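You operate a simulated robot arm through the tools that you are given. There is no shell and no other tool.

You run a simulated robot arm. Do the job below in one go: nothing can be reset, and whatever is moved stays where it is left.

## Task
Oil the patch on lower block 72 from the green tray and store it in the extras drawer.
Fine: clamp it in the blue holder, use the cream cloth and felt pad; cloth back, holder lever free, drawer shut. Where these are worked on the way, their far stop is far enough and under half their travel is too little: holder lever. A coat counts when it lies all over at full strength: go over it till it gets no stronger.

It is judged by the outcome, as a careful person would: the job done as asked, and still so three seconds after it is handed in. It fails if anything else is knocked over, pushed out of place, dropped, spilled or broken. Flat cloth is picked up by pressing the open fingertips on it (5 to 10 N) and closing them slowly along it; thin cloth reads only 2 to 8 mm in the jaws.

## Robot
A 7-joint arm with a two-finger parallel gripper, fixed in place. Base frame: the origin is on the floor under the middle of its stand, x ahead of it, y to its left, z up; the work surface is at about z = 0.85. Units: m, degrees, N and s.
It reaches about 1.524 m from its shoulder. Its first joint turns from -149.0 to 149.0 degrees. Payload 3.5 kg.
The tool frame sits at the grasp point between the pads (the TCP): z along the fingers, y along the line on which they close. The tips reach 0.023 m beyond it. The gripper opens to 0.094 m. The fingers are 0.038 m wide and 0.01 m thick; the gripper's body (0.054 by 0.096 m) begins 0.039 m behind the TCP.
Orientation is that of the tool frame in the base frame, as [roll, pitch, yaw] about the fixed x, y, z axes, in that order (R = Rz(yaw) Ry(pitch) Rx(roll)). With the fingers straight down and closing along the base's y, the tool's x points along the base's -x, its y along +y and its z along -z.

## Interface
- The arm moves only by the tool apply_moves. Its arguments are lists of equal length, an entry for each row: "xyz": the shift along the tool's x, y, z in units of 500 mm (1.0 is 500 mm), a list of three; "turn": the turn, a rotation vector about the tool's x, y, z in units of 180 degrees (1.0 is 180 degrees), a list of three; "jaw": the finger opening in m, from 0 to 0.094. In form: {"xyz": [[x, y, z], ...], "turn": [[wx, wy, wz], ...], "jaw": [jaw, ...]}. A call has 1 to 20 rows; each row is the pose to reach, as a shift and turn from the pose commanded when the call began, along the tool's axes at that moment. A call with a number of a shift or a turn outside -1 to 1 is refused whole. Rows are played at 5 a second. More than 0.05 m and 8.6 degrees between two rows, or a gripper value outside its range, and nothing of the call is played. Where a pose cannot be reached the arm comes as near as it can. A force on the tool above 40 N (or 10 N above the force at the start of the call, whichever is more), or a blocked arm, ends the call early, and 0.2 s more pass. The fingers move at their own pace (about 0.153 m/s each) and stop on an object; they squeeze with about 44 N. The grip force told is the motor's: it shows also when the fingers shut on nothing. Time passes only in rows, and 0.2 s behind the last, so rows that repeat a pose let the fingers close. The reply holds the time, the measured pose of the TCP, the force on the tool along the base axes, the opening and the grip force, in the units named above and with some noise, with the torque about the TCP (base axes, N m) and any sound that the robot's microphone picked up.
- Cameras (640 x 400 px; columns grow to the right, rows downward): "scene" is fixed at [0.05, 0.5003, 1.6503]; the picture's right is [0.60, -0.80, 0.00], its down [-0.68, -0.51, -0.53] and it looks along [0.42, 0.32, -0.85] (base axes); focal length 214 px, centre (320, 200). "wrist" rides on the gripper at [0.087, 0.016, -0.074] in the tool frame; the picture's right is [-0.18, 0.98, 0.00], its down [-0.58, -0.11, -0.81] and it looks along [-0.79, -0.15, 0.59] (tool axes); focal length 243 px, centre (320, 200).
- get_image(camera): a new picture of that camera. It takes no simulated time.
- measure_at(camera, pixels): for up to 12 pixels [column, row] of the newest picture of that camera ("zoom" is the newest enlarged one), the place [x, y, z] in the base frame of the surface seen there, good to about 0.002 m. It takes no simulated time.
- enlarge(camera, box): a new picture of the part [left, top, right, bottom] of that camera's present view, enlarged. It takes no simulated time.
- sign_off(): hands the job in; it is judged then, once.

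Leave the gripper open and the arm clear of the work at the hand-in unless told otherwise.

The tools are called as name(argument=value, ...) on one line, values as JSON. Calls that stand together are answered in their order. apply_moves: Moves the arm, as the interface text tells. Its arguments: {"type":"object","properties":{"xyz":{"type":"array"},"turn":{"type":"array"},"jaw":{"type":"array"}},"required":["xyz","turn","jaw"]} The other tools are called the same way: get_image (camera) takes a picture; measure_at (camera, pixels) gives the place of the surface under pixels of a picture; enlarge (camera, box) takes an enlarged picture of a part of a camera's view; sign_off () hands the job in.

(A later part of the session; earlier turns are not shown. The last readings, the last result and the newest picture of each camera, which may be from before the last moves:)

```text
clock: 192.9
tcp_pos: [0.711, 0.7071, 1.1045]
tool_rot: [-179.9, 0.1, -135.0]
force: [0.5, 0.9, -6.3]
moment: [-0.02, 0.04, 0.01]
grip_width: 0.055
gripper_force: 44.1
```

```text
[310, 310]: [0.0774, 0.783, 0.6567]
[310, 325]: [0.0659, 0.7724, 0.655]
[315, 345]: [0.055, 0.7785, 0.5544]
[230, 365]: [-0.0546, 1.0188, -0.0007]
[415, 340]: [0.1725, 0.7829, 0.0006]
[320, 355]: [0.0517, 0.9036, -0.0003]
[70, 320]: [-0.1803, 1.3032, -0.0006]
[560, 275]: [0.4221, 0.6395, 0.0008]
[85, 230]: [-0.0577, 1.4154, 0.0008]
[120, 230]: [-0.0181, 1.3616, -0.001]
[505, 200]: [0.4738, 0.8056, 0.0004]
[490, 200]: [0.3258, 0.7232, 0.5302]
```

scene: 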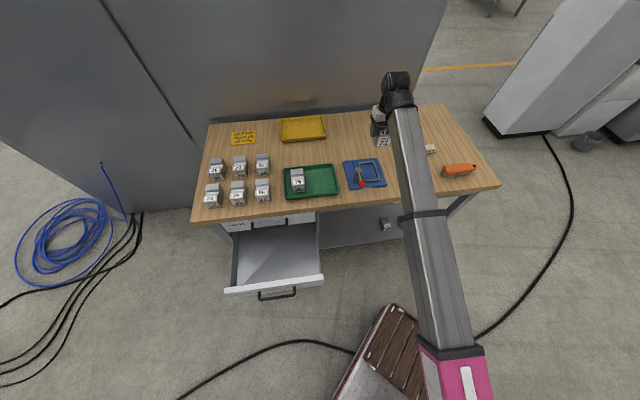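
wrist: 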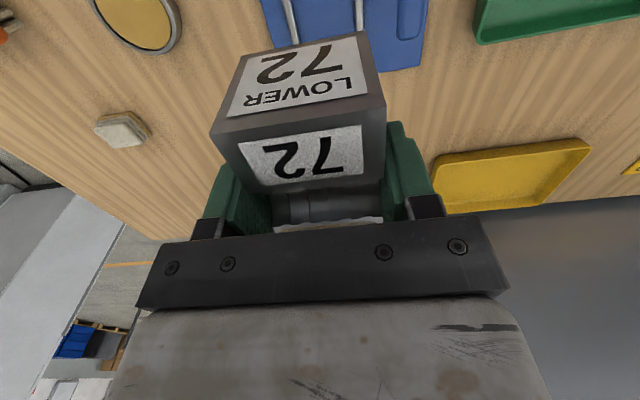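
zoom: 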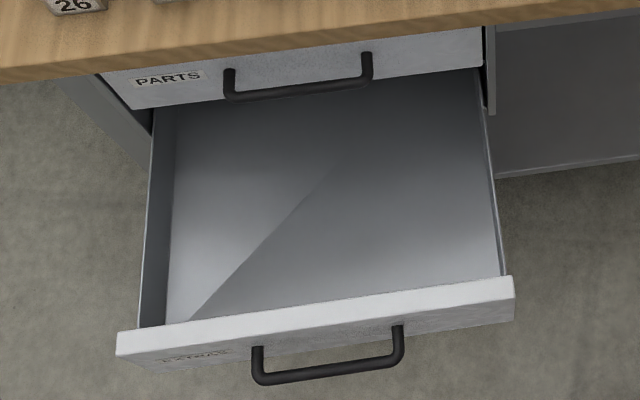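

Drawer floor z≈0.5295, front panel top 0.656 (v≈0.59–0.61), open interior ≈0.25 m deep. To keep the wrist camera away from the front panel I'll turn the tool 90° (yaw 135°) while carrying the block to above (0.184,0.834) at z≈1.1.

apply_moves(xyz=[[0.0404, 0.0661, 0], [0.0809, 0.1322, 0], [0.1213, 0.1983, 0], [0.1617, 0.2645, 0], [0.2021, 0.3306, 0], [0.2426, 0.3967, 0], [0.283, 0.4628, 0], [0.3234, 0.5289, 0], [0.3639, 0.595, 0], [0.4043, 0.6611, 0], [0.4447, 0.7273, 0], [0.4851, 0.7934, 0], [0.5256, 0.8595, 0], [0.566, 0.9256, 0], [0.566, 0.9256, 0]], turn=[[0, 0, 0.0357], [0, 0, 0.0714], [0, 0, 0.1071], [0, 0, 0.1429], [0, 0, 0.1786], [0, 0, 0.2143], [0, 0, 0.25], [0, 0, 0.2857], [0, 0, 0.3214], [0, 0, 0.3571], [0, 0, 0.3929], [0, 0, 0.4286], [0, 0, 0.4643], [0, 0, 0.5], [0, 0, 0.5]], jaw=[0.04, 0.04, 0.04, 0.04, 0.04, 0.04, 0.04, 0.04, 0.04, 0.04, 0.04, 0.04, 0.04, 0.04, 0.04])

get_image(camera="scene")

get_image(camera="wrist")

```text
clock: 196.1
tcp_pos: [0.1822, 0.8363, 1.1013]
tool_rot: [180.0, 0.1, 134.9]
force: [-0.1, 1.0, -6.6]
moment: [-0.03, 0.01, -0.01]
grip_width: 0.0549
gripper_force: 43.4
```

```text
taken
```

scene: 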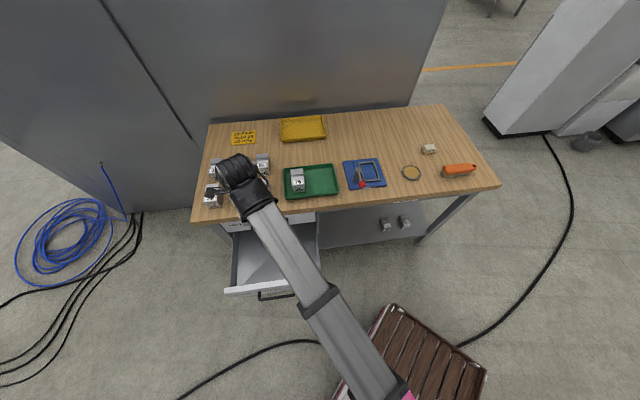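

```text
taken
```

wrist: 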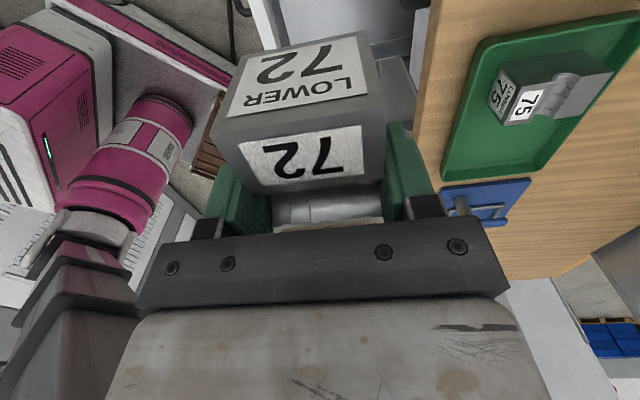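

Over the drawer now. I descend in stages, first to TCP z≈0.83, checking the bench edge and drawer clearances.

apply_moves(xyz=[[0, 0, 0.09], [0, 0, 0.18], [0, 0, 0.27], [0, 0, 0.36], [0, 0, 0.45], [0, 0, 0.54], [0, 0, 0.54]], turn=[[0, 0, 0], [0, 0, 0], [0, 0, 0], [0, 0, 0], [0, 0, 0], [0, 0, 0], [0, 0, 0]], jaw=[0.04, 0.04, 0.04, 0.04, 0.04, 0.04, 0.04])

get_image(camera="scene")

get_image(camera="wrist")

```text
clock: 197.7
tcp_pos: [0.1859, 0.8334, 0.8319]
tool_rot: [180.0, 0.0, 135.2]
force: [1.1, 0.2, -7.4]
moment: [0.0, 0.01, 0.0]
grip_width: 0.0547
gripper_force: 43.8
```

```text
taken
```

scene: 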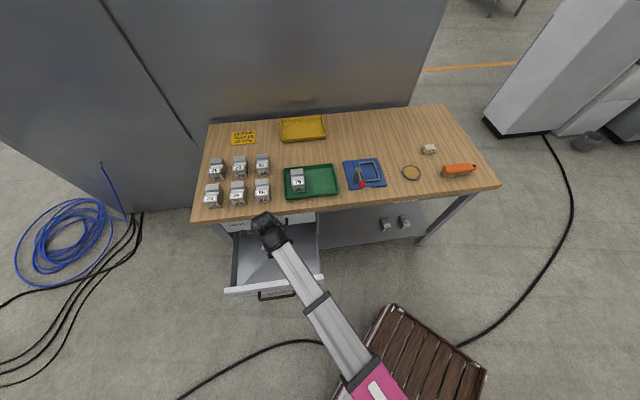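

```text
taken
```

wrist: 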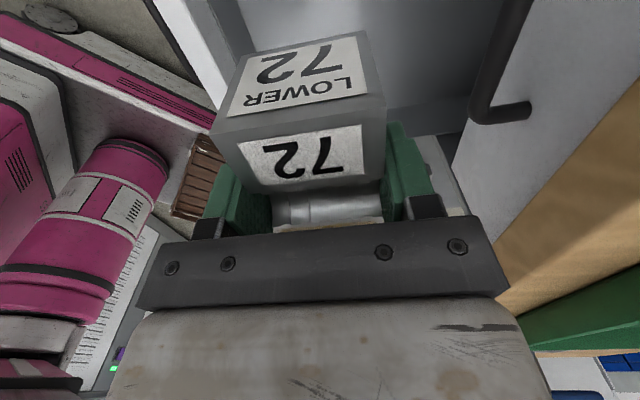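

I measure the PARTS handle (500,100), bench edge and the extras front panel (185,50), floor (300,20) from here.

measure_at(camera="wrist", pixels=[[500, 60], [490, 105], [520, 112], [180, 30], [205, 90], [300, 15], [420, 30], [560, 180], [480, 20], [430, 110]])

enlarge(camera="scene", box=[215, 195, 335, 305])

```text
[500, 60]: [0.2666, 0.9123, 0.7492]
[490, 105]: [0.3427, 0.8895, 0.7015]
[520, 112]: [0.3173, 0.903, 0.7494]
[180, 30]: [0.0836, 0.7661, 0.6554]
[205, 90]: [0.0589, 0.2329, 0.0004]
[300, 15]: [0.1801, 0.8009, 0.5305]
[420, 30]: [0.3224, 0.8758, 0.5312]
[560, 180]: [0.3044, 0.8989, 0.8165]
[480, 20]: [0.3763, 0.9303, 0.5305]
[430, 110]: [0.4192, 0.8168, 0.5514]
```

```text
3.64 times, centred on (275, 250) of scene
```

zoom: 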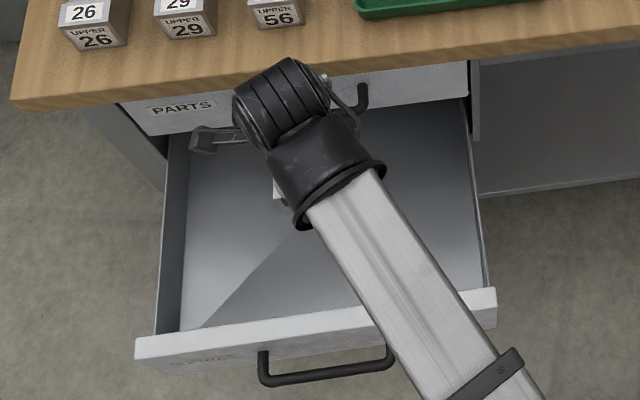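

The wrist housing will come down near the bench edge and the PARTS handle (v≈0.83). I measure the housing extents.

measure_at(camera="zoom", pixels=[[240, 100], [270, 72], [300, 62], [325, 85], [350, 105], [355, 130], [380, 165], [280, 150], [205, 140], [300, 130]])

```text
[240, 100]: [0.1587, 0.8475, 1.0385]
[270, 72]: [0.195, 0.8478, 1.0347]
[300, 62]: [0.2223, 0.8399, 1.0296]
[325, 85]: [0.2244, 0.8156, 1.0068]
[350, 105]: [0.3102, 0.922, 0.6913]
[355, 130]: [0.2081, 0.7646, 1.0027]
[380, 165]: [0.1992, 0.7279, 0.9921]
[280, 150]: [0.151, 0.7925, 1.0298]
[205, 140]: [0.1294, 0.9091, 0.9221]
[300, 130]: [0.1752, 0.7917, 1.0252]
```

measure_at(camera="zoom", pixels=[[330, 210], [390, 220], [400, 280], [420, 260], [440, 340], [470, 320], [500, 390], [350, 190], [305, 215], [370, 310]])

```text
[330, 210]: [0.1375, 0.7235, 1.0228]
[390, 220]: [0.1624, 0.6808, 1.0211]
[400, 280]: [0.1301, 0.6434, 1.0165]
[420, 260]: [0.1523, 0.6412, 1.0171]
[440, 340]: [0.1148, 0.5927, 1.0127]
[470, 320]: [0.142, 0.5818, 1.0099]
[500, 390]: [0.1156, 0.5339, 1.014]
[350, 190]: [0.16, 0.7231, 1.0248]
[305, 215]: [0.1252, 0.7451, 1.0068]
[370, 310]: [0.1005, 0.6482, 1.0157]
```

The forearm lies horizontal at z≈1.015 (0.18 above the TCP), crossing over the drawer front. I'll step down to TCP z≈0.74 and re-measure its clearance over the front panel.

apply_moves(xyz=[[0, 0, 0.06], [0, 0, 0.12], [0, 0, 0.18], [0, 0, 0.18]], turn=[[0, 0, 0], [0, 0, 0], [0, 0, 0], [0, 0, 0]], jaw=[0.04, 0.04, 0.04, 0.04])

enlarge(camera="scene", box=[215, 195, 335, 305])

measure_at(camera="zoom", pixels=[[270, 100], [300, 85], [325, 110], [330, 220], [390, 230], [400, 290], [420, 270], [440, 350], [470, 330], [500, 390], [310, 150]])

get_image(camera="wrist")

```text
clock: 198.7
tcp_pos: [0.1843, 0.8334, 0.7418]
tool_rot: [179.9, 0.2, 135.0]
force: [0.8, 0.0, -6.8]
moment: [0.02, 0.01, 0.02]
grip_width: 0.0548
gripper_force: 44.2
```

```text
3.64 times, centred on (275, 250) of scene
```

zoom: 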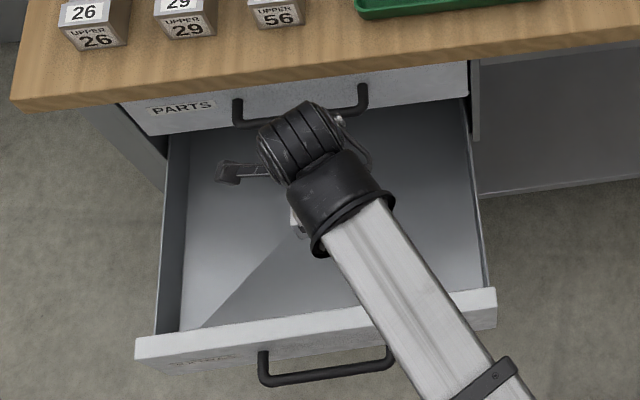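

```text
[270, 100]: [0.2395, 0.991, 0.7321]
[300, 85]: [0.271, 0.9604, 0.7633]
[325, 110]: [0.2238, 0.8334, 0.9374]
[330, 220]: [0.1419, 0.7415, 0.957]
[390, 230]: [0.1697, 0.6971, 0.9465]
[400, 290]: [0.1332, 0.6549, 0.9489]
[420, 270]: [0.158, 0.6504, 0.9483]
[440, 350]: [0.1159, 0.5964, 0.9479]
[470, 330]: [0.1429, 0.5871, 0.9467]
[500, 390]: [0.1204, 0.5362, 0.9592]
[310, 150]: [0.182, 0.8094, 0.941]
```

```text
taken
```

wrist: 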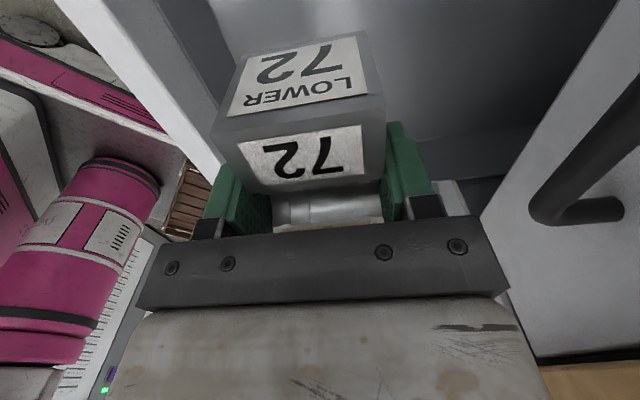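

The forearm drops less than the tool (top z≈0.948 now), leaving ample clearance over the panel (0.656). I go on to TCP z≈0.63.

apply_moves(xyz=[[0, 0, 0.06], [0, 0, 0.12], [0, 0, 0.18], [0, 0, 0.22], [0, 0, 0.22]], turn=[[0, 0, 0], [0, 0, 0], [0, 0, 0], [0, 0, 0], [0, 0, 0]], jaw=[0.04, 0.04, 0.04, 0.04, 0.04])

enlarge(camera="scene", box=[215, 195, 335, 305])

measure_at(camera="zoom", pixels=[[290, 140], [320, 130], [345, 150], [350, 240], [400, 250], [400, 300], [420, 290], [440, 350], [470, 340], [500, 390], [330, 180]])

get_image(camera="wrist")

```text
clock: 199.9
tcp_pos: [0.1855, 0.8348, 0.6331]
tool_rot: [179.9, 0.1, 135.0]
force: [1.2, 0.0, -7.3]
moment: [-0.02, -0.03, -0.01]
grip_width: 0.055
gripper_force: 44.4
```

```text
3.64 times, centred on (275, 250) of scene
```

zoom: 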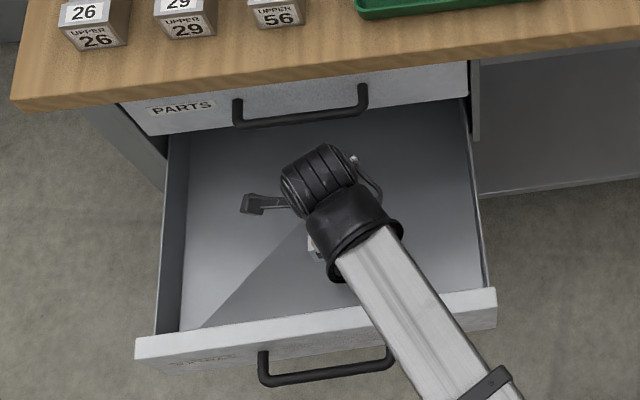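

```text
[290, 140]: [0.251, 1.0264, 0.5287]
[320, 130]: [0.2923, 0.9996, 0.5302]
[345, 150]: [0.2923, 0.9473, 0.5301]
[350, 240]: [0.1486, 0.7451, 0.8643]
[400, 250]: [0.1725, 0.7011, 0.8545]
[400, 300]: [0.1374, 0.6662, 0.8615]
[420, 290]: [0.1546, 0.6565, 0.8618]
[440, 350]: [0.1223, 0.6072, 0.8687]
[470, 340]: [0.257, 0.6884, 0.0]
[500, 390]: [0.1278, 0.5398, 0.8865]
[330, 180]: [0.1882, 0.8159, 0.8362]
```

```text
taken
```

wrist: 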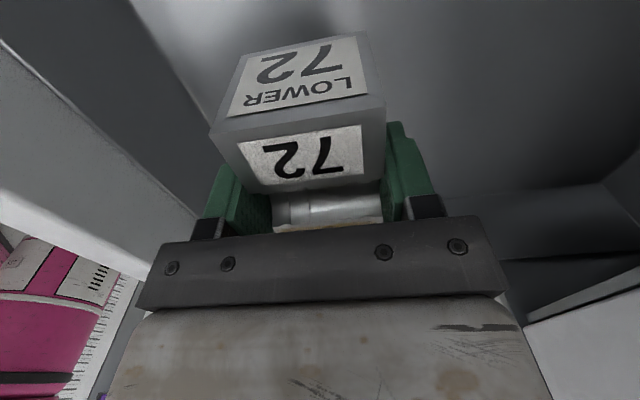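

Clearances are good. Block bottom is 62 mm above the drawer floor. I lower 55 mm, then creep.

apply_moves(xyz=[[0, 0, 0.05], [0, 0, 0.09], [0, 0, 0.11], [0, 0, 0.115], [0, 0, 0.115]], turn=[[0, 0, 0], [0, 0, 0], [0, 0, 0], [0, 0, 0], [0, 0, 0]], jaw=[0.04, 0.04, 0.04, 0.04, 0.04])

```text
clock: 201.1
tcp_pos: [0.1846, 0.8347, 0.574]
tool_rot: [180.0, 0.1, 135.0]
force: [-0.2, -0.4, -7.1]
moment: [0.0, 0.03, -0.01]
grip_width: 0.0547
gripper_force: 43.8
```

apply_moves(xyz=[[0, 0, 0.002], [0, 0, 0.004], [0, 0, 0.006], [0, 0, 0.006]], turn=[[0, 0, 0], [0, 0, 0], [0, 0, 0], [0, 0, 0]], jaw=[0.04, 0.04, 0.04, 0.04])

```text
clock: 202.1
tcp_pos: [0.1852, 0.8348, 0.5713]
tool_rot: [179.8, 0.1, 135.0]
force: [-0.7, 1.1, -5.3]
moment: [0.05, 0.1, -0.01]
grip_width: 0.0548
gripper_force: 44.5
```

The reading is beginning to change (−5.3 N); another 1 mm down.

apply_moves(xyz=[[0, 0, 0.001], [0, 0, 0.002], [0, 0, 0.002]], turn=[[0, 0, 0], [0, 0, 0], [0, 0, 0]], jaw=[0.04, 0.04, 0.04])

```text
clock: 202.9
tcp_pos: [0.184, 0.834, 0.5722]
tool_rot: [179.9, 0.0, 134.9]
force: [-1.4, 2.0, 13.8]
moment: [-0.46, 0.3, -0.02]
grip_width: 0.0547
gripper_force: 43.6
```

The block stands on the drawer floor. I ease 0.5 mm and open the jaws to 0.068 m, then rise 60 mm and check.

apply_moves(xyz=[[0, 0, -0.001], [0, 0, -0.001], [0, 0, -0.001], [0, 0, -0.001], [0, 0, -0.03], [0, 0, -0.09], [0, 0, -0.15], [0, 0, -0.15]], turn=[[0, 0, 0], [0, 0, 0], [0, 0, 0], [0, 0, 0], [0, 0, 0], [0, 0, 0], [0, 0, 0], [0, 0, 0]], jaw=[0.055, 0.06, 0.068, 0.068, 0.068, 0.068, 0.068, 0.068])

get_image(camera="wrist")

enlarge(camera="scene", box=[215, 195, 335, 305])

```text
clock: 204.7
tcp_pos: [0.1833, 0.8336, 0.6468]
tool_rot: [-180.0, 0.1, 135.0]
force: [-0.3, 0.3, 0.6]
moment: [-0.01, 0.01, 0.03]
grip_width: 0.068
gripper_force: 0.1
```

```text
taken
```

wrist: 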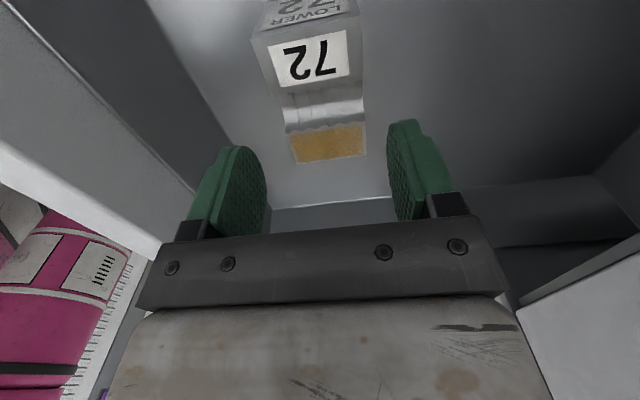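

```text
3.64 times, centred on (275, 250) of scene
```

zoom: 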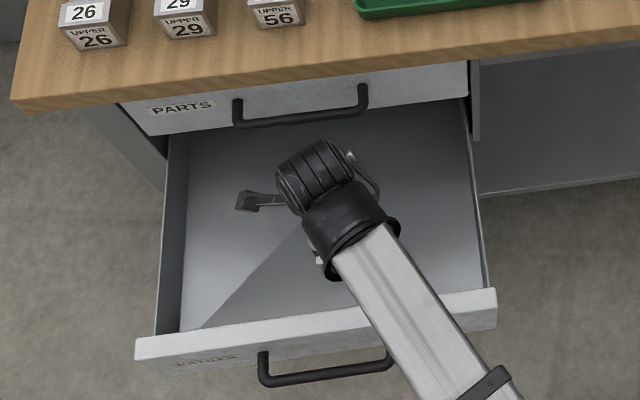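

Block 72 stands upright in the extras drawer with an even oil coat. Now the drawer must be shut. I measure its handle and panel in the current zoom: bar at (320,377), legs (262,360), (390,355), panel face (200,360).

measure_at(camera="zoom", pixels=[[290, 380], [320, 376], [350, 370], [263, 365], [389, 358], [264, 378], [200, 358], [160, 345], [160, 357], [220, 350], [300, 358], [340, 345]])

enlarge(camera="scene", box=[225, 270, 330, 310])

```text
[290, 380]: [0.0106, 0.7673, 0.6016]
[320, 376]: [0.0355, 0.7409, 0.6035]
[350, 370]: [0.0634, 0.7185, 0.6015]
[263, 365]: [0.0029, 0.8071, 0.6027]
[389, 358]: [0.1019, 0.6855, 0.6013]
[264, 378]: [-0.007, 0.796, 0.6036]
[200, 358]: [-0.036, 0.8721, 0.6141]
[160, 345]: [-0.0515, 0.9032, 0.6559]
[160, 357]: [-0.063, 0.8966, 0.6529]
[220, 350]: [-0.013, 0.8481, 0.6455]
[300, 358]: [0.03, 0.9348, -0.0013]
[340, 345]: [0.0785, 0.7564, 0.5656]
```

```text
6.10 times, centred on (278, 290) of scene
```

zoom: 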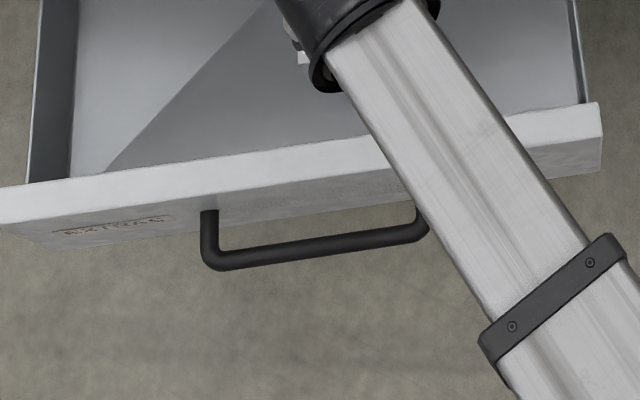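

Handle bar: v≈0.549, z≈0.596; panel face v≈0.590, z up to 0.656; closed position should be about v≈0.87. I'll push on the panel above the handle with closed fingertips, tool tilted ~75° forward. First rise straight out of the drawer.

apply_moves(xyz=[[0, 0, -0.08], [0, 0, -0.16], [0, 0, -0.24], [0, 0, -0.33], [0, 0, -0.42], [0, 0, -0.5], [0, 0, -0.5]], turn=[[0, 0, 0], [0, 0, 0], [0, 0, 0], [0, 0, 0], [0, 0, 0], [0, 0, 0], [0, 0, 0]], jaw=[0.068, 0.068, 0.068, 0.05, 0.02, 0.0, 0.0])

enlarge(camera="scene", box=[215, 195, 335, 305])

get_image(camera="wrist")

```text
clock: 206.3
tcp_pos: [0.1837, 0.8347, 0.8952]
tool_rot: [179.9, 0.0, 134.9]
force: [-0.5, -0.6, 1.3]
moment: [0.01, -0.01, 0.01]
grip_width: 0.0
gripper_force: 42.0
```

```text
3.64 times, centred on (275, 250) of scene
```

zoom: 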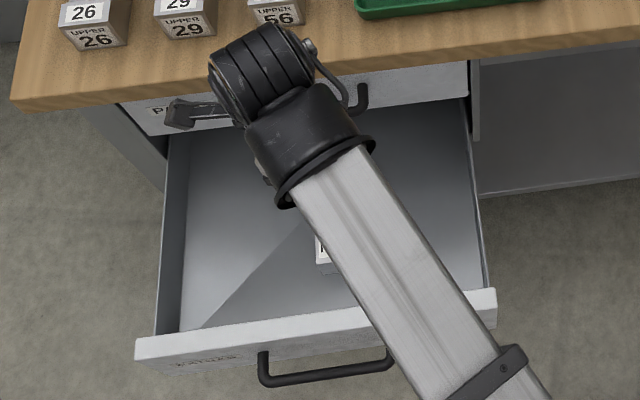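

```text
taken
```

wrist: 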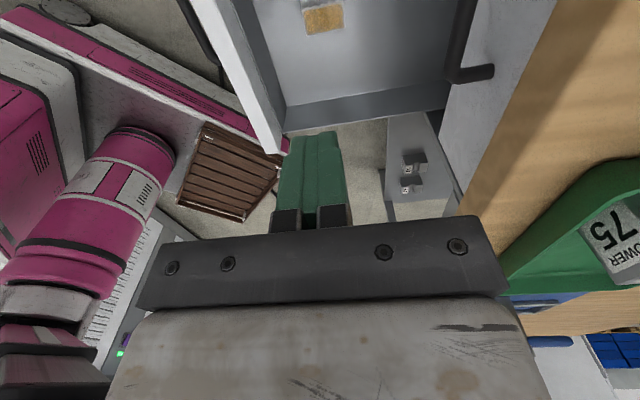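

Now back toward the robot: 0.2 m in −v at this height, then start tilting.

apply_moves(xyz=[[0.012, -0.08, 0], [0.024, -0.16, 0], [0.036, -0.24, 0], [0.048, -0.32, 0], [0.06, -0.4, 0], [0.06, -0.4, 0]], turn=[[0, 0, 0], [0, 0, 0], [0, 0, 0], [0, 0, 0], [0, 0, 0], [0, 0, 0]], jaw=[0.0, 0.0, 0.0, 0.0, 0.0, 0.0])

get_image(camera="scene")

get_image(camera="wrist")

```text
clock: 207.7
tcp_pos: [0.0224, 0.7143, 0.894]
tool_rot: [-180.0, 0.1, 135.0]
force: [-0.3, 0.0, 0.2]
moment: [-0.02, -0.02, 0.0]
grip_width: 0.0
gripper_force: 42.0
```

```text
taken
```

scene: 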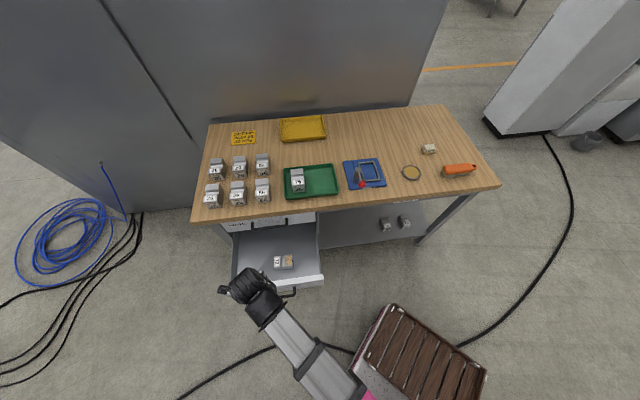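

```text
taken
```

wrist: 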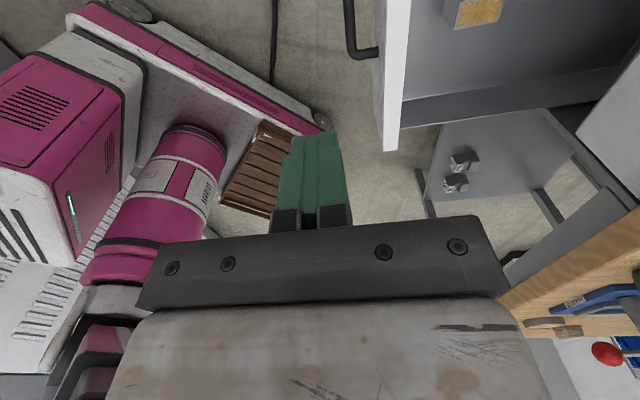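

TCP is in front of and above the drawer. I tilt the tool 75° forward (fingers toward the drawer) about the TCP.

apply_moves(xyz=[[0, 0, 0], [0, 0, 0], [0, 0, 0], [0, 0, 0], [0, 0, 0], [0, 0, 0], [0, 0, 0], [0, 0, 0], [0, 0, 0], [0, 0, 0], [0, 0, 0]], turn=[[-0.0417, 0, 0], [-0.0833, 0, 0], [-0.125, 0, 0], [-0.1667, 0, 0], [-0.2083, 0, 0], [-0.25, 0, 0], [-0.2917, 0, 0], [-0.3333, 0, 0], [-0.375, 0, 0], [-0.4167, 0, 0], [-0.4167, 0, 0]], jaw=[0.0, 0.0, 0.0, 0.0, 0.0, 0.0, 0.0, 0.0, 0.0, 0.0, 0.0])

get_image(camera="scene")

get_image(camera="wrist")

```text
clock: 210.1
tcp_pos: [0.0218, 0.7128, 0.8957]
tool_rot: [104.9, 0.0, 135.0]
force: [0.4, 0.6, 0.6]
moment: [-0.02, 0.03, -0.04]
grip_width: 0.0
gripper_force: 41.8
```

```text
taken
```

scene: 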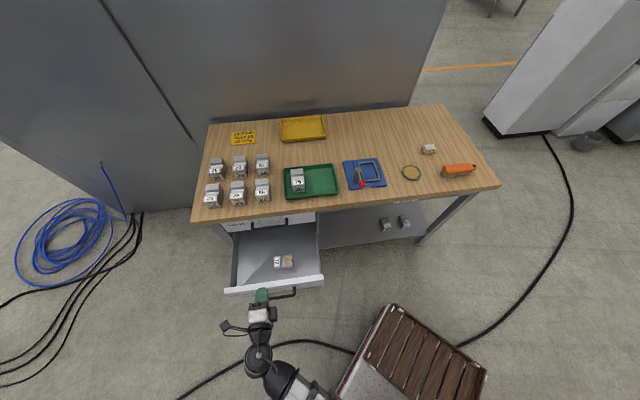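

```text
taken
```

wrist: 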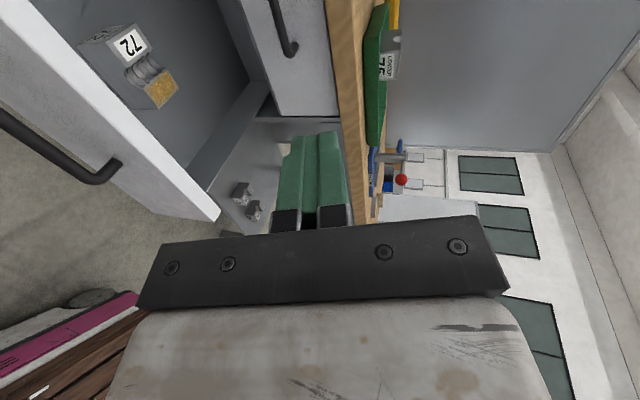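

Tilt done (roll 105°). Now I lower the tool in front of the drawer to TCP z≈0.64, tips ~9 cm short of the panel.

apply_moves(xyz=[[0, -0.0865, 0.009], [0, -0.173, 0.018], [0, -0.2595, 0.0271], [0, -0.346, 0.0361], [0, -0.346, 0.0361]], turn=[[0, 0, 0], [0, 0, 0], [0, 0, 0], [0, 0, 0], [0, 0, 0]], jaw=[0.0, 0.0, 0.0, 0.0, 0.0])

get_image(camera="scene")

get_image(camera="wrist")

```text
clock: 211.3
tcp_pos: [0.0189, 0.7032, 0.7811]
tool_rot: [108.0, 2.2, 136.1]
force: [-0.3, 0.3, 0.7]
moment: [-0.03, 0.0, -0.01]
grip_width: 0.0002
gripper_force: 42.6
out of reach, approached as far as the arm can: row 2, 3, 4, 5
```

```text
taken
```

scene: 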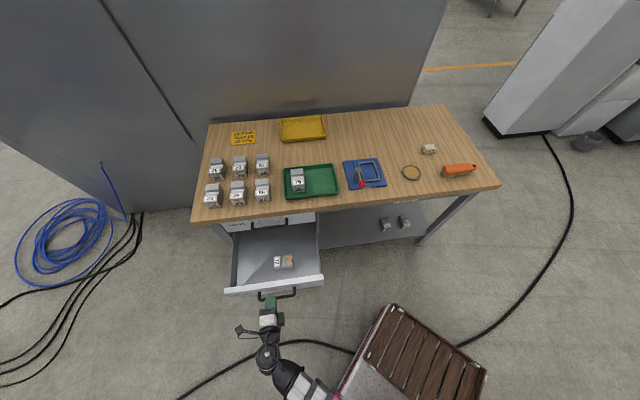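

```text
taken
```

wrist: 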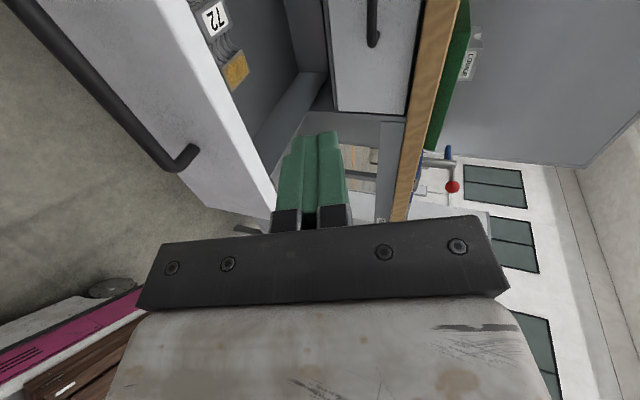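

The arm can't reach that low with such a tilt so near its base. I go back up the same way, then use less tilt: start the push with the tool nearly upright and increase the tilt only as the drawer goes in.

apply_moves(xyz=[[0, 0.0865, -0.009], [0, 0.173, -0.018], [0, 0.2595, -0.0271], [0, 0.346, -0.0361], [0, 0.346, -0.0361]], turn=[[0, 0, 0], [0, 0, 0], [0, 0, 0], [0, 0, 0], [0, 0, 0]], jaw=[0.0, 0.0, 0.0, 0.0, 0.0])

```text
clock: 212.5
tcp_pos: [0.039, 0.7346, 0.9522]
tool_rot: [108.0, 2.3, 136.1]
force: [0.2, 0.2, -0.4]
moment: [0.01, -0.01, 0.02]
grip_width: 0.0
gripper_force: 42.4
```

The commanded pose was reset to the reached one. I reduce the tilt to 20° here (roll 160°, yaw 135°).

apply_moves(xyz=[[0, 0, 0], [0, 0, 0], [0, 0, 0], [0, 0, 0], [0, 0, 0], [0, 0, 0], [0, 0, 0], [0, 0, 0]], turn=[[0.0413, 0.0007, 0.002], [0.0825, 0.0013, 0.004], [0.1238, 0.002, 0.006], [0.1651, 0.0026, 0.0079], [0.2064, 0.0033, 0.0099], [0.2476, 0.0039, 0.0119], [0.2889, 0.0046, 0.0139], [0.2889, 0.0046, 0.0139]], jaw=[0.0, 0.0, 0.0, 0.0, 0.0, 0.0, 0.0, 0.0])

```text
clock: 214.3
tcp_pos: [0.0388, 0.7349, 0.9519]
tool_rot: [160.1, -0.1, 135.0]
force: [-0.6, 0.3, -0.4]
moment: [-0.02, 0.0, 0.02]
grip_width: 0.0
gripper_force: 42.9
```

Tilt 20° reached. Now I lower to TCP v≈0.515, z≈0.64 in front of the panel, above the handle bar.

apply_moves(xyz=[[0, -0.034, 0.07], [0, -0.068, 0.14], [0, -0.102, 0.21], [0, -0.136, 0.281], [0, -0.17, 0.351], [0, -0.204, 0.421], [0, -0.238, 0.491], [0, -0.272, 0.561], [0, -0.272, 0.561]], turn=[[0, 0, 0], [0, 0, 0], [0, 0, 0], [0, 0, 0], [0, 0, 0], [0, 0, 0], [0, 0, 0], [0, 0, 0], [0, 0, 0]], jaw=[0.0, 0.0, 0.0, 0.0, 0.0, 0.0, 0.0, 0.0, 0.0])

get_image(camera="scene")

get_image(camera="wrist")

```text
clock: 216.3
tcp_pos: [0.0161, 0.7147, 0.6404]
tool_rot: [160.0, -0.1, 135.0]
force: [0.4, 0.3, 0.5]
moment: [-0.01, 0.01, 0.04]
grip_width: 0.0
gripper_force: 42.4
```

```text
taken
```

scene: 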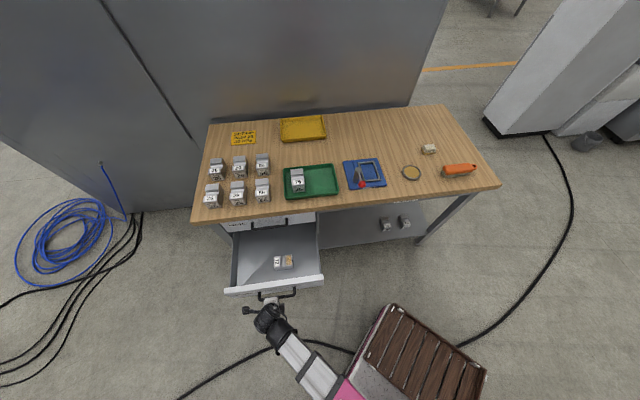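

```text
taken
```

wrist: 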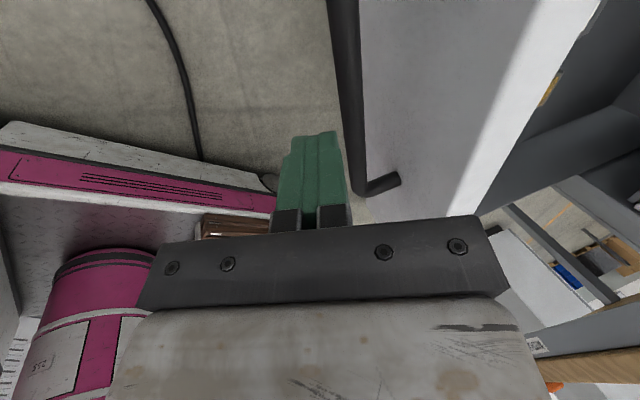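

In position. I verify handle and panel positions from the wrist view: bar (345,60), panel face (430,80), top edge (530,60).

measure_at(camera="wrist", pixels=[[345, 60], [352, 150], [385, 185], [430, 80], [430, 160], [500, 100], [540, 60], [325, 150], [310, 140]])

enlarge(camera="scene", box=[220, 250, 340, 330])

```text
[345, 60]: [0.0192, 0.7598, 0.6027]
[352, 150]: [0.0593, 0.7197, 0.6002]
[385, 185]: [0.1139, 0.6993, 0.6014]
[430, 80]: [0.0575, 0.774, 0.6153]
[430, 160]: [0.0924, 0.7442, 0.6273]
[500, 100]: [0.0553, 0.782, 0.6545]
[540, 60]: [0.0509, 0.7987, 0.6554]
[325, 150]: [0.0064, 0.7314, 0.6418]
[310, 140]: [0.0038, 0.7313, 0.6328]
```

```text
5.00 times, centred on (280, 290) of scene
```

zoom: 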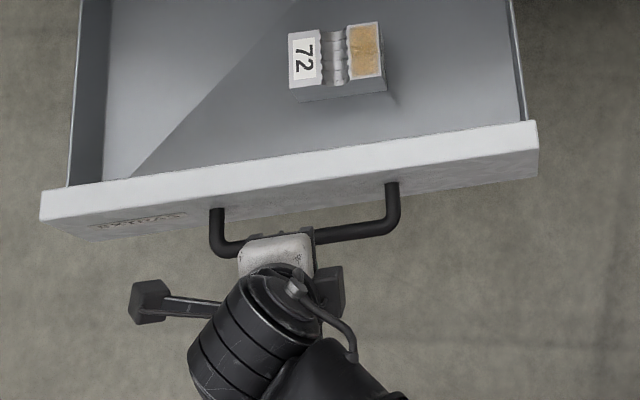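

Fingertips are at z≈0.62, above the handle bar (0.602) and below the panel top (0.656). I advance toward the drawer (+v) 0.12 m in 2 cm steps to start closing it.

apply_moves(xyz=[[0, 0.0376, 0.0137], [0, 0.0752, 0.0274], [0, 0.094, 0.0342], [0, 0.1128, 0.041], [0, 0.1316, 0.0479], [0, 0.1504, 0.0547], [0, 0.1692, 0.0616], [0, 0.188, 0.0684], [0, 0.2068, 0.0752], [0, 0.2256, 0.0821], [0, 0.2256, 0.0821]], turn=[[0, 0, 0], [0, 0, 0], [0, 0, 0], [0, 0, 0], [0, 0, 0], [0, 0, 0], [0, 0, 0], [0, 0, 0], [0, 0, 0], [0, 0, 0], [0, 0, 0]], jaw=[0.0, 0.0, 0.0, 0.0, 0.0, 0.0, 0.0, 0.0, 0.0, 0.0, 0.0])

enlarge(camera="scene", box=[215, 200, 335, 305])

get_image(camera="wrist")

```text
clock: 218.7
tcp_pos: [0.1013, 0.7975, 0.6426]
tool_rot: [160.0, -0.1, 135.0]
force: [0.6, -0.9, 0.2]
moment: [-0.04, -0.03, 0.02]
grip_width: 0.0
gripper_force: 42.7
```

```text
3.81 times, centred on (275, 252) of scene
```

zoom: 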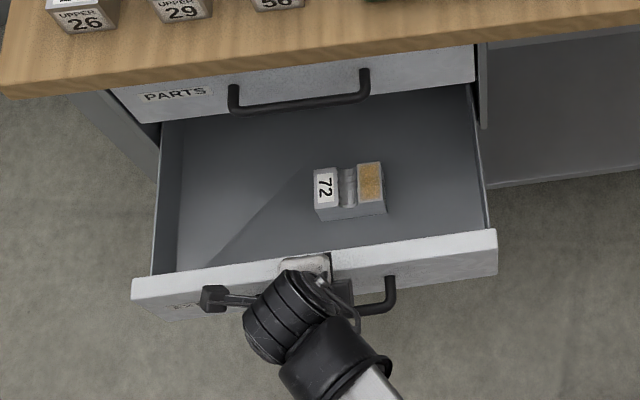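

```text
taken
```

wrist: 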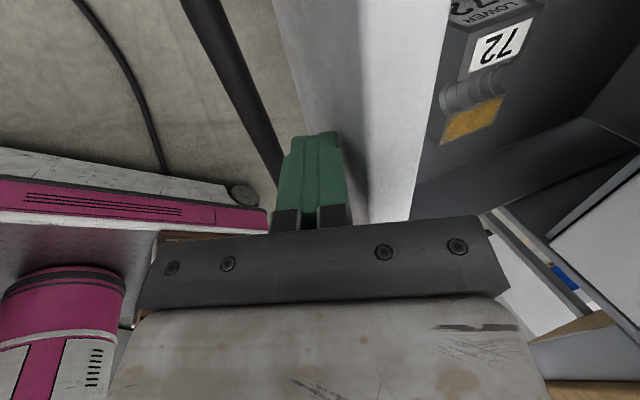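

The drawer is sliding in smoothly with block 72 standing. I push another 7 cm.

apply_moves(xyz=[[0, 0.0188, 0.0068], [0, 0.0376, 0.0137], [0, 0.0564, 0.0205], [0, 0.0752, 0.0274], [0, 0.094, 0.0342], [0, 0.1128, 0.041], [0, 0.1316, 0.0479], [0, 0.1316, 0.0479]], turn=[[0, 0, 0], [0, 0, 0], [0, 0, 0], [0, 0, 0], [0, 0, 0], [0, 0, 0], [0, 0, 0], [0, 0, 0]], jaw=[0.0, 0.0, 0.0, 0.0, 0.0, 0.0, 0.0, 0.0])

enlarge(camera="scene", box=[215, 200, 335, 305])

```text
clock: 220.5
tcp_pos: [0.1502, 0.85, 0.6411]
tool_rot: [160.0, -0.1, 134.9]
force: [0.2, -0.9, -0.2]
moment: [0.0, -0.01, 0.05]
grip_width: 0.0001
gripper_force: 42.6
```

```text
3.81 times, centred on (275, 252) of scene
```

zoom: 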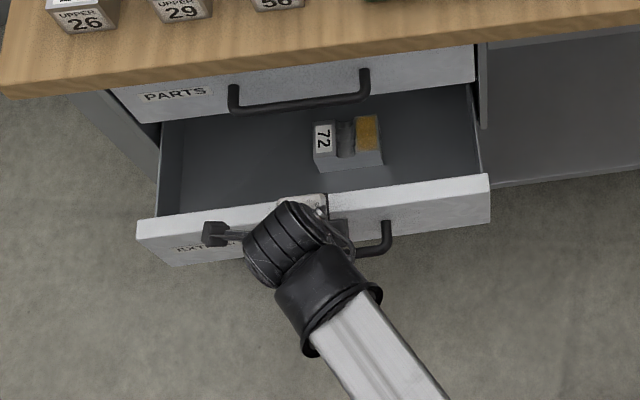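

Drawer about half in. I back off 3 cm and increase the tilt by 45° (to 65°) so the gripper passes under the PARTS handle and bench edge.

apply_moves(xyz=[[0, -0.0282, -0.0103], [0, -0.0564, -0.0205], [0, -0.0564, -0.0205], [0, -0.0564, -0.0205], [0, -0.0564, -0.0205], [0, -0.0564, -0.0205], [0, -0.0564, -0.0205], [0, -0.0564, -0.0205], [0, -0.0564, -0.0205]], turn=[[0, 0, 0], [0, 0, 0], [-0.0417, 0, 0], [-0.0833, 0, 0], [-0.125, 0, 0], [-0.1667, 0, 0], [-0.2083, 0, 0], [-0.25, 0, 0], [-0.25, 0, 0]], jaw=[0.0, 0.0, 0.0, 0.0, 0.0, 0.0, 0.0, 0.0, 0.0])

enlarge(camera="scene", box=[215, 200, 335, 305])

get_image(camera="wrist")

```text
clock: 222.5
tcp_pos: [0.1287, 0.8257, 0.642]
tool_rot: [115.4, 0.0, 135.2]
force: [-0.2, -0.3, -0.8]
moment: [0.01, -0.02, 0.04]
grip_width: 0.0
gripper_force: 42.9
```

```text
3.81 times, centred on (275, 252) of scene
```

zoom: 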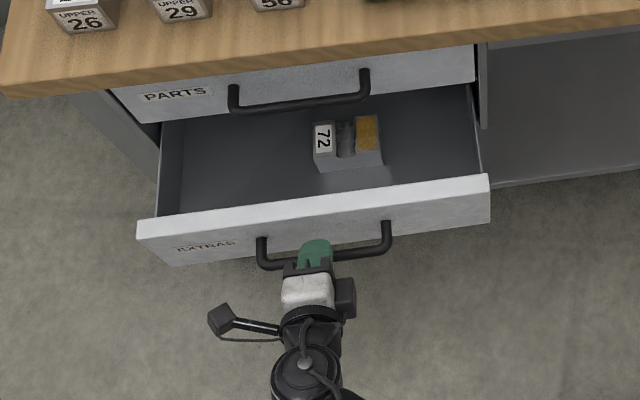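

```text
taken
```

wrist: 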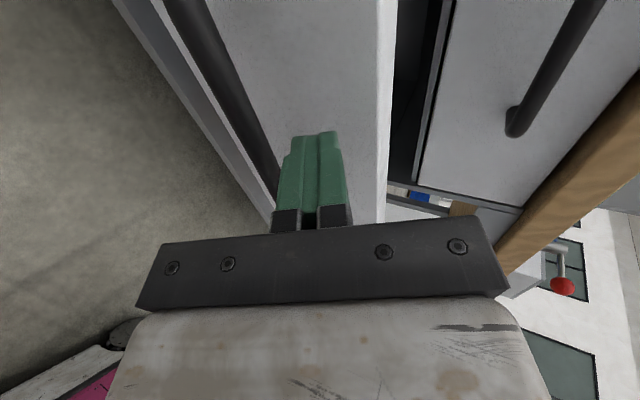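

Tilt 65° reached, fingertips face the panel above the handle. I push +0.13 m in 2 cm steps.

apply_moves(xyz=[[0, 0.0169, 0.0362], [0, 0.0254, 0.0544], [0, 0.0338, 0.0725], [0, 0.0423, 0.0906], [0, 0.0508, 0.1087], [0, 0.0592, 0.1268], [0, 0.0677, 0.145], [0, 0.0761, 0.1631], [0, 0.0846, 0.1812], [0, 0.0931, 0.1993], [0, 0.1015, 0.2174], [0, 0.11, 0.2356], [0, 0.11, 0.2356]], turn=[[0, 0, 0], [0, 0, 0], [0, 0, 0], [0, 0, 0], [0, 0, 0], [0, 0, 0], [0, 0, 0], [0, 0, 0], [0, 0, 0], [0, 0, 0], [0, 0, 0], [0, 0, 0], [0, 0, 0]], jaw=[0.0, 0.0, 0.0, 0.0, 0.0, 0.0, 0.0, 0.0, 0.0, 0.0, 0.0, 0.0, 0.0])

enlarge(camera="scene", box=[215, 200, 335, 305])

get_image(camera="wrist")

```text
clock: 225.3
tcp_pos: [0.2188, 0.9184, 0.6414]
tool_rot: [115.0, -0.1, 135.0]
force: [-0.3, 0.1, 0.4]
moment: [0.0, -0.02, 0.02]
grip_width: 0.0
gripper_force: 42.2
```

```text
3.81 times, centred on (275, 252) of scene
```

zoom: 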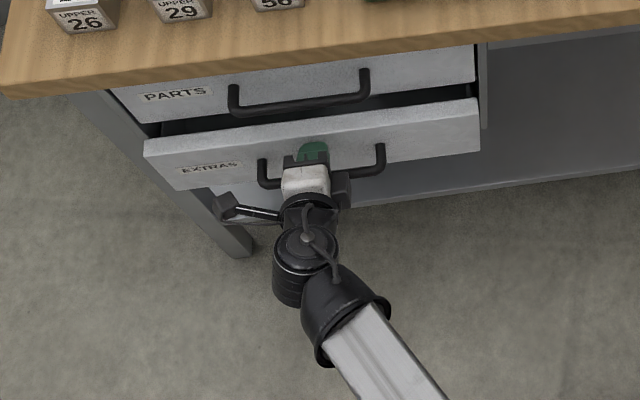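

```text
taken
```

wrist: 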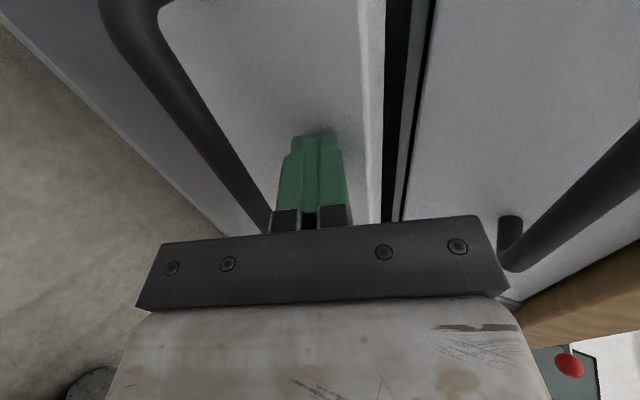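

About 4–5 cm still open. I push on in 1 cm then 5 mm steps until the stop.

apply_moves(xyz=[[0, 0.0085, 0.0181], [0, 0.0169, 0.0362], [0, 0.0254, 0.0544], [0, 0.0338, 0.0725], [0, 0.0381, 0.0815], [0, 0.0423, 0.0906], [0, 0.0423, 0.0906]], turn=[[0, 0, 0], [0, 0, 0], [0, 0, 0], [0, 0, 0], [0, 0, 0], [0, 0, 0], [0, 0, 0]], jaw=[0.0, 0.0, 0.0, 0.0, 0.0, 0.0, 0.0])

enlarge(camera="scene", box=[215, 200, 335, 305])

get_image(camera="wrist")

```text
clock: 226.6
tcp_pos: [0.2487, 0.9466, 0.64]
tool_rot: [115.1, -0.2, 135.1]
force: [-10.5, -6.9, 4.4]
moment: [0.08, -0.09, 0.02]
grip_width: 0.0
gripper_force: 42.6
stopped in row 6: the force on the tool passed its limit at 48 N (the readings are from after the stop); the commanded pose is now the measured one
```

```text
3.81 times, centred on (275, 252) of scene
```

zoom: 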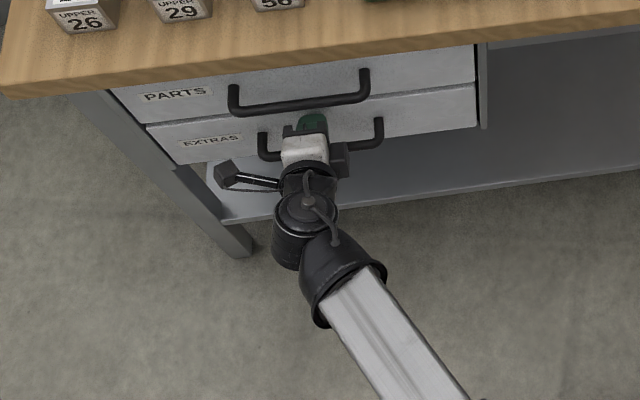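

```text
taken
```

wrist: 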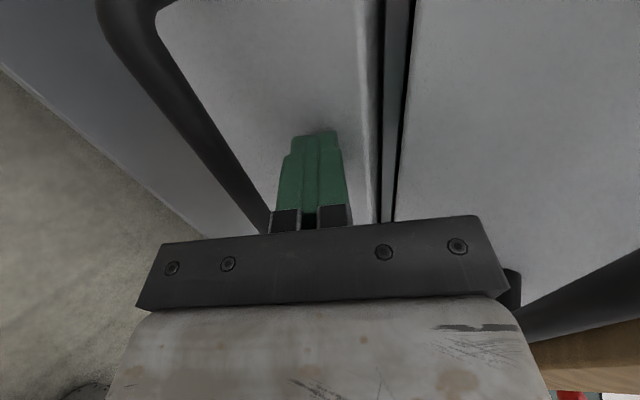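

The drawer met its stop (48 N). I compare the EXTRAS panel face with the PARTS panel face for flushness.

measure_at(camera="wrist", pixels=[[250, 60], [300, 60], [330, 90], [350, 60], [450, 60], [480, 150], [450, 120], [370, 60], [375, 120]])

enlarge(camera="scene", box=[225, 208, 325, 258])

measure_at(camera="zoom", pixels=[[120, 105], [115, 170], [560, 60], [560, 110], [520, 115], [100, 150], [300, 110], [450, 130]])

```text
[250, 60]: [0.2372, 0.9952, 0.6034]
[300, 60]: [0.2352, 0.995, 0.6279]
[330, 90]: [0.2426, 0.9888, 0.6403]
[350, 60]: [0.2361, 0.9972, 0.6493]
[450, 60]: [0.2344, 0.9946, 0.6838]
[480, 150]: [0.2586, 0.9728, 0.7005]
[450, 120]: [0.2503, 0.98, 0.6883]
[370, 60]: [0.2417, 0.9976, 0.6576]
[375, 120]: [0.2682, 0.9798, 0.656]
```

```text
6.40 times, centred on (275, 233) of scene
```

zoom: 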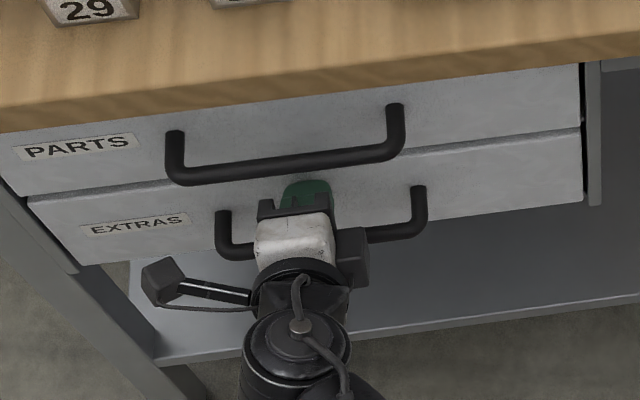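

```text
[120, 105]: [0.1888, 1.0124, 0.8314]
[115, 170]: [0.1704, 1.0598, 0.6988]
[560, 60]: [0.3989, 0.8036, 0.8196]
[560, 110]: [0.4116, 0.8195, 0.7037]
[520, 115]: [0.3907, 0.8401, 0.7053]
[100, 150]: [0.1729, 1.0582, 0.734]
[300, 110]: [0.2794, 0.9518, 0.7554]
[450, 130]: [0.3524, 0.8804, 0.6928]
```

EXTRAS face (v=0.870) is flush with PARTS (v=0.869): the drawer is shut. I back the tool away 15 cm and open the jaws.

apply_moves(xyz=[[0, -0.0085, -0.0181], [0, -0.0254, -0.0544], [0, -0.0508, -0.1088], [0, -0.0762, -0.1632], [0, -0.1016, -0.2176], [0, -0.127, -0.272], [0, -0.127, -0.272]], turn=[[0, 0, 0], [0, 0, 0], [0, 0, 0], [0, 0, 0], [0, 0, 0], [0, 0, 0], [0, 0, 0]], jaw=[0.0, 0.0, 0.0, 0.02, 0.05, 0.08, 0.09])

get_image(camera="scene")

get_image(camera="wrist")

```text
clock: 228.2
tcp_pos: [0.1435, 0.8424, 0.6419]
tool_rot: [115.2, 0.0, 135.0]
force: [-0.1, -0.8, -0.5]
moment: [-0.02, 0.0, 0.04]
grip_width: 0.09
gripper_force: 0.1
```

```text
taken
```

scene: 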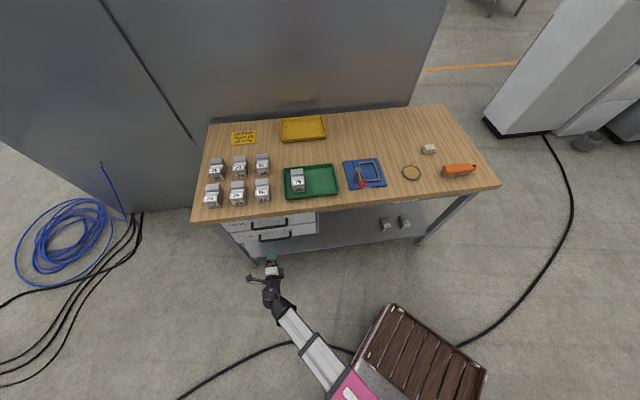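

```text
taken
```

wrist: 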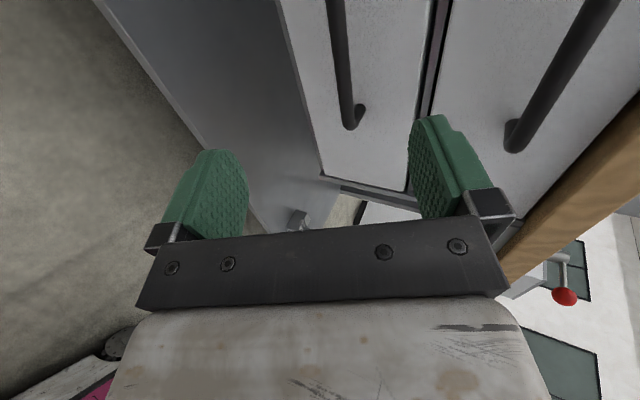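

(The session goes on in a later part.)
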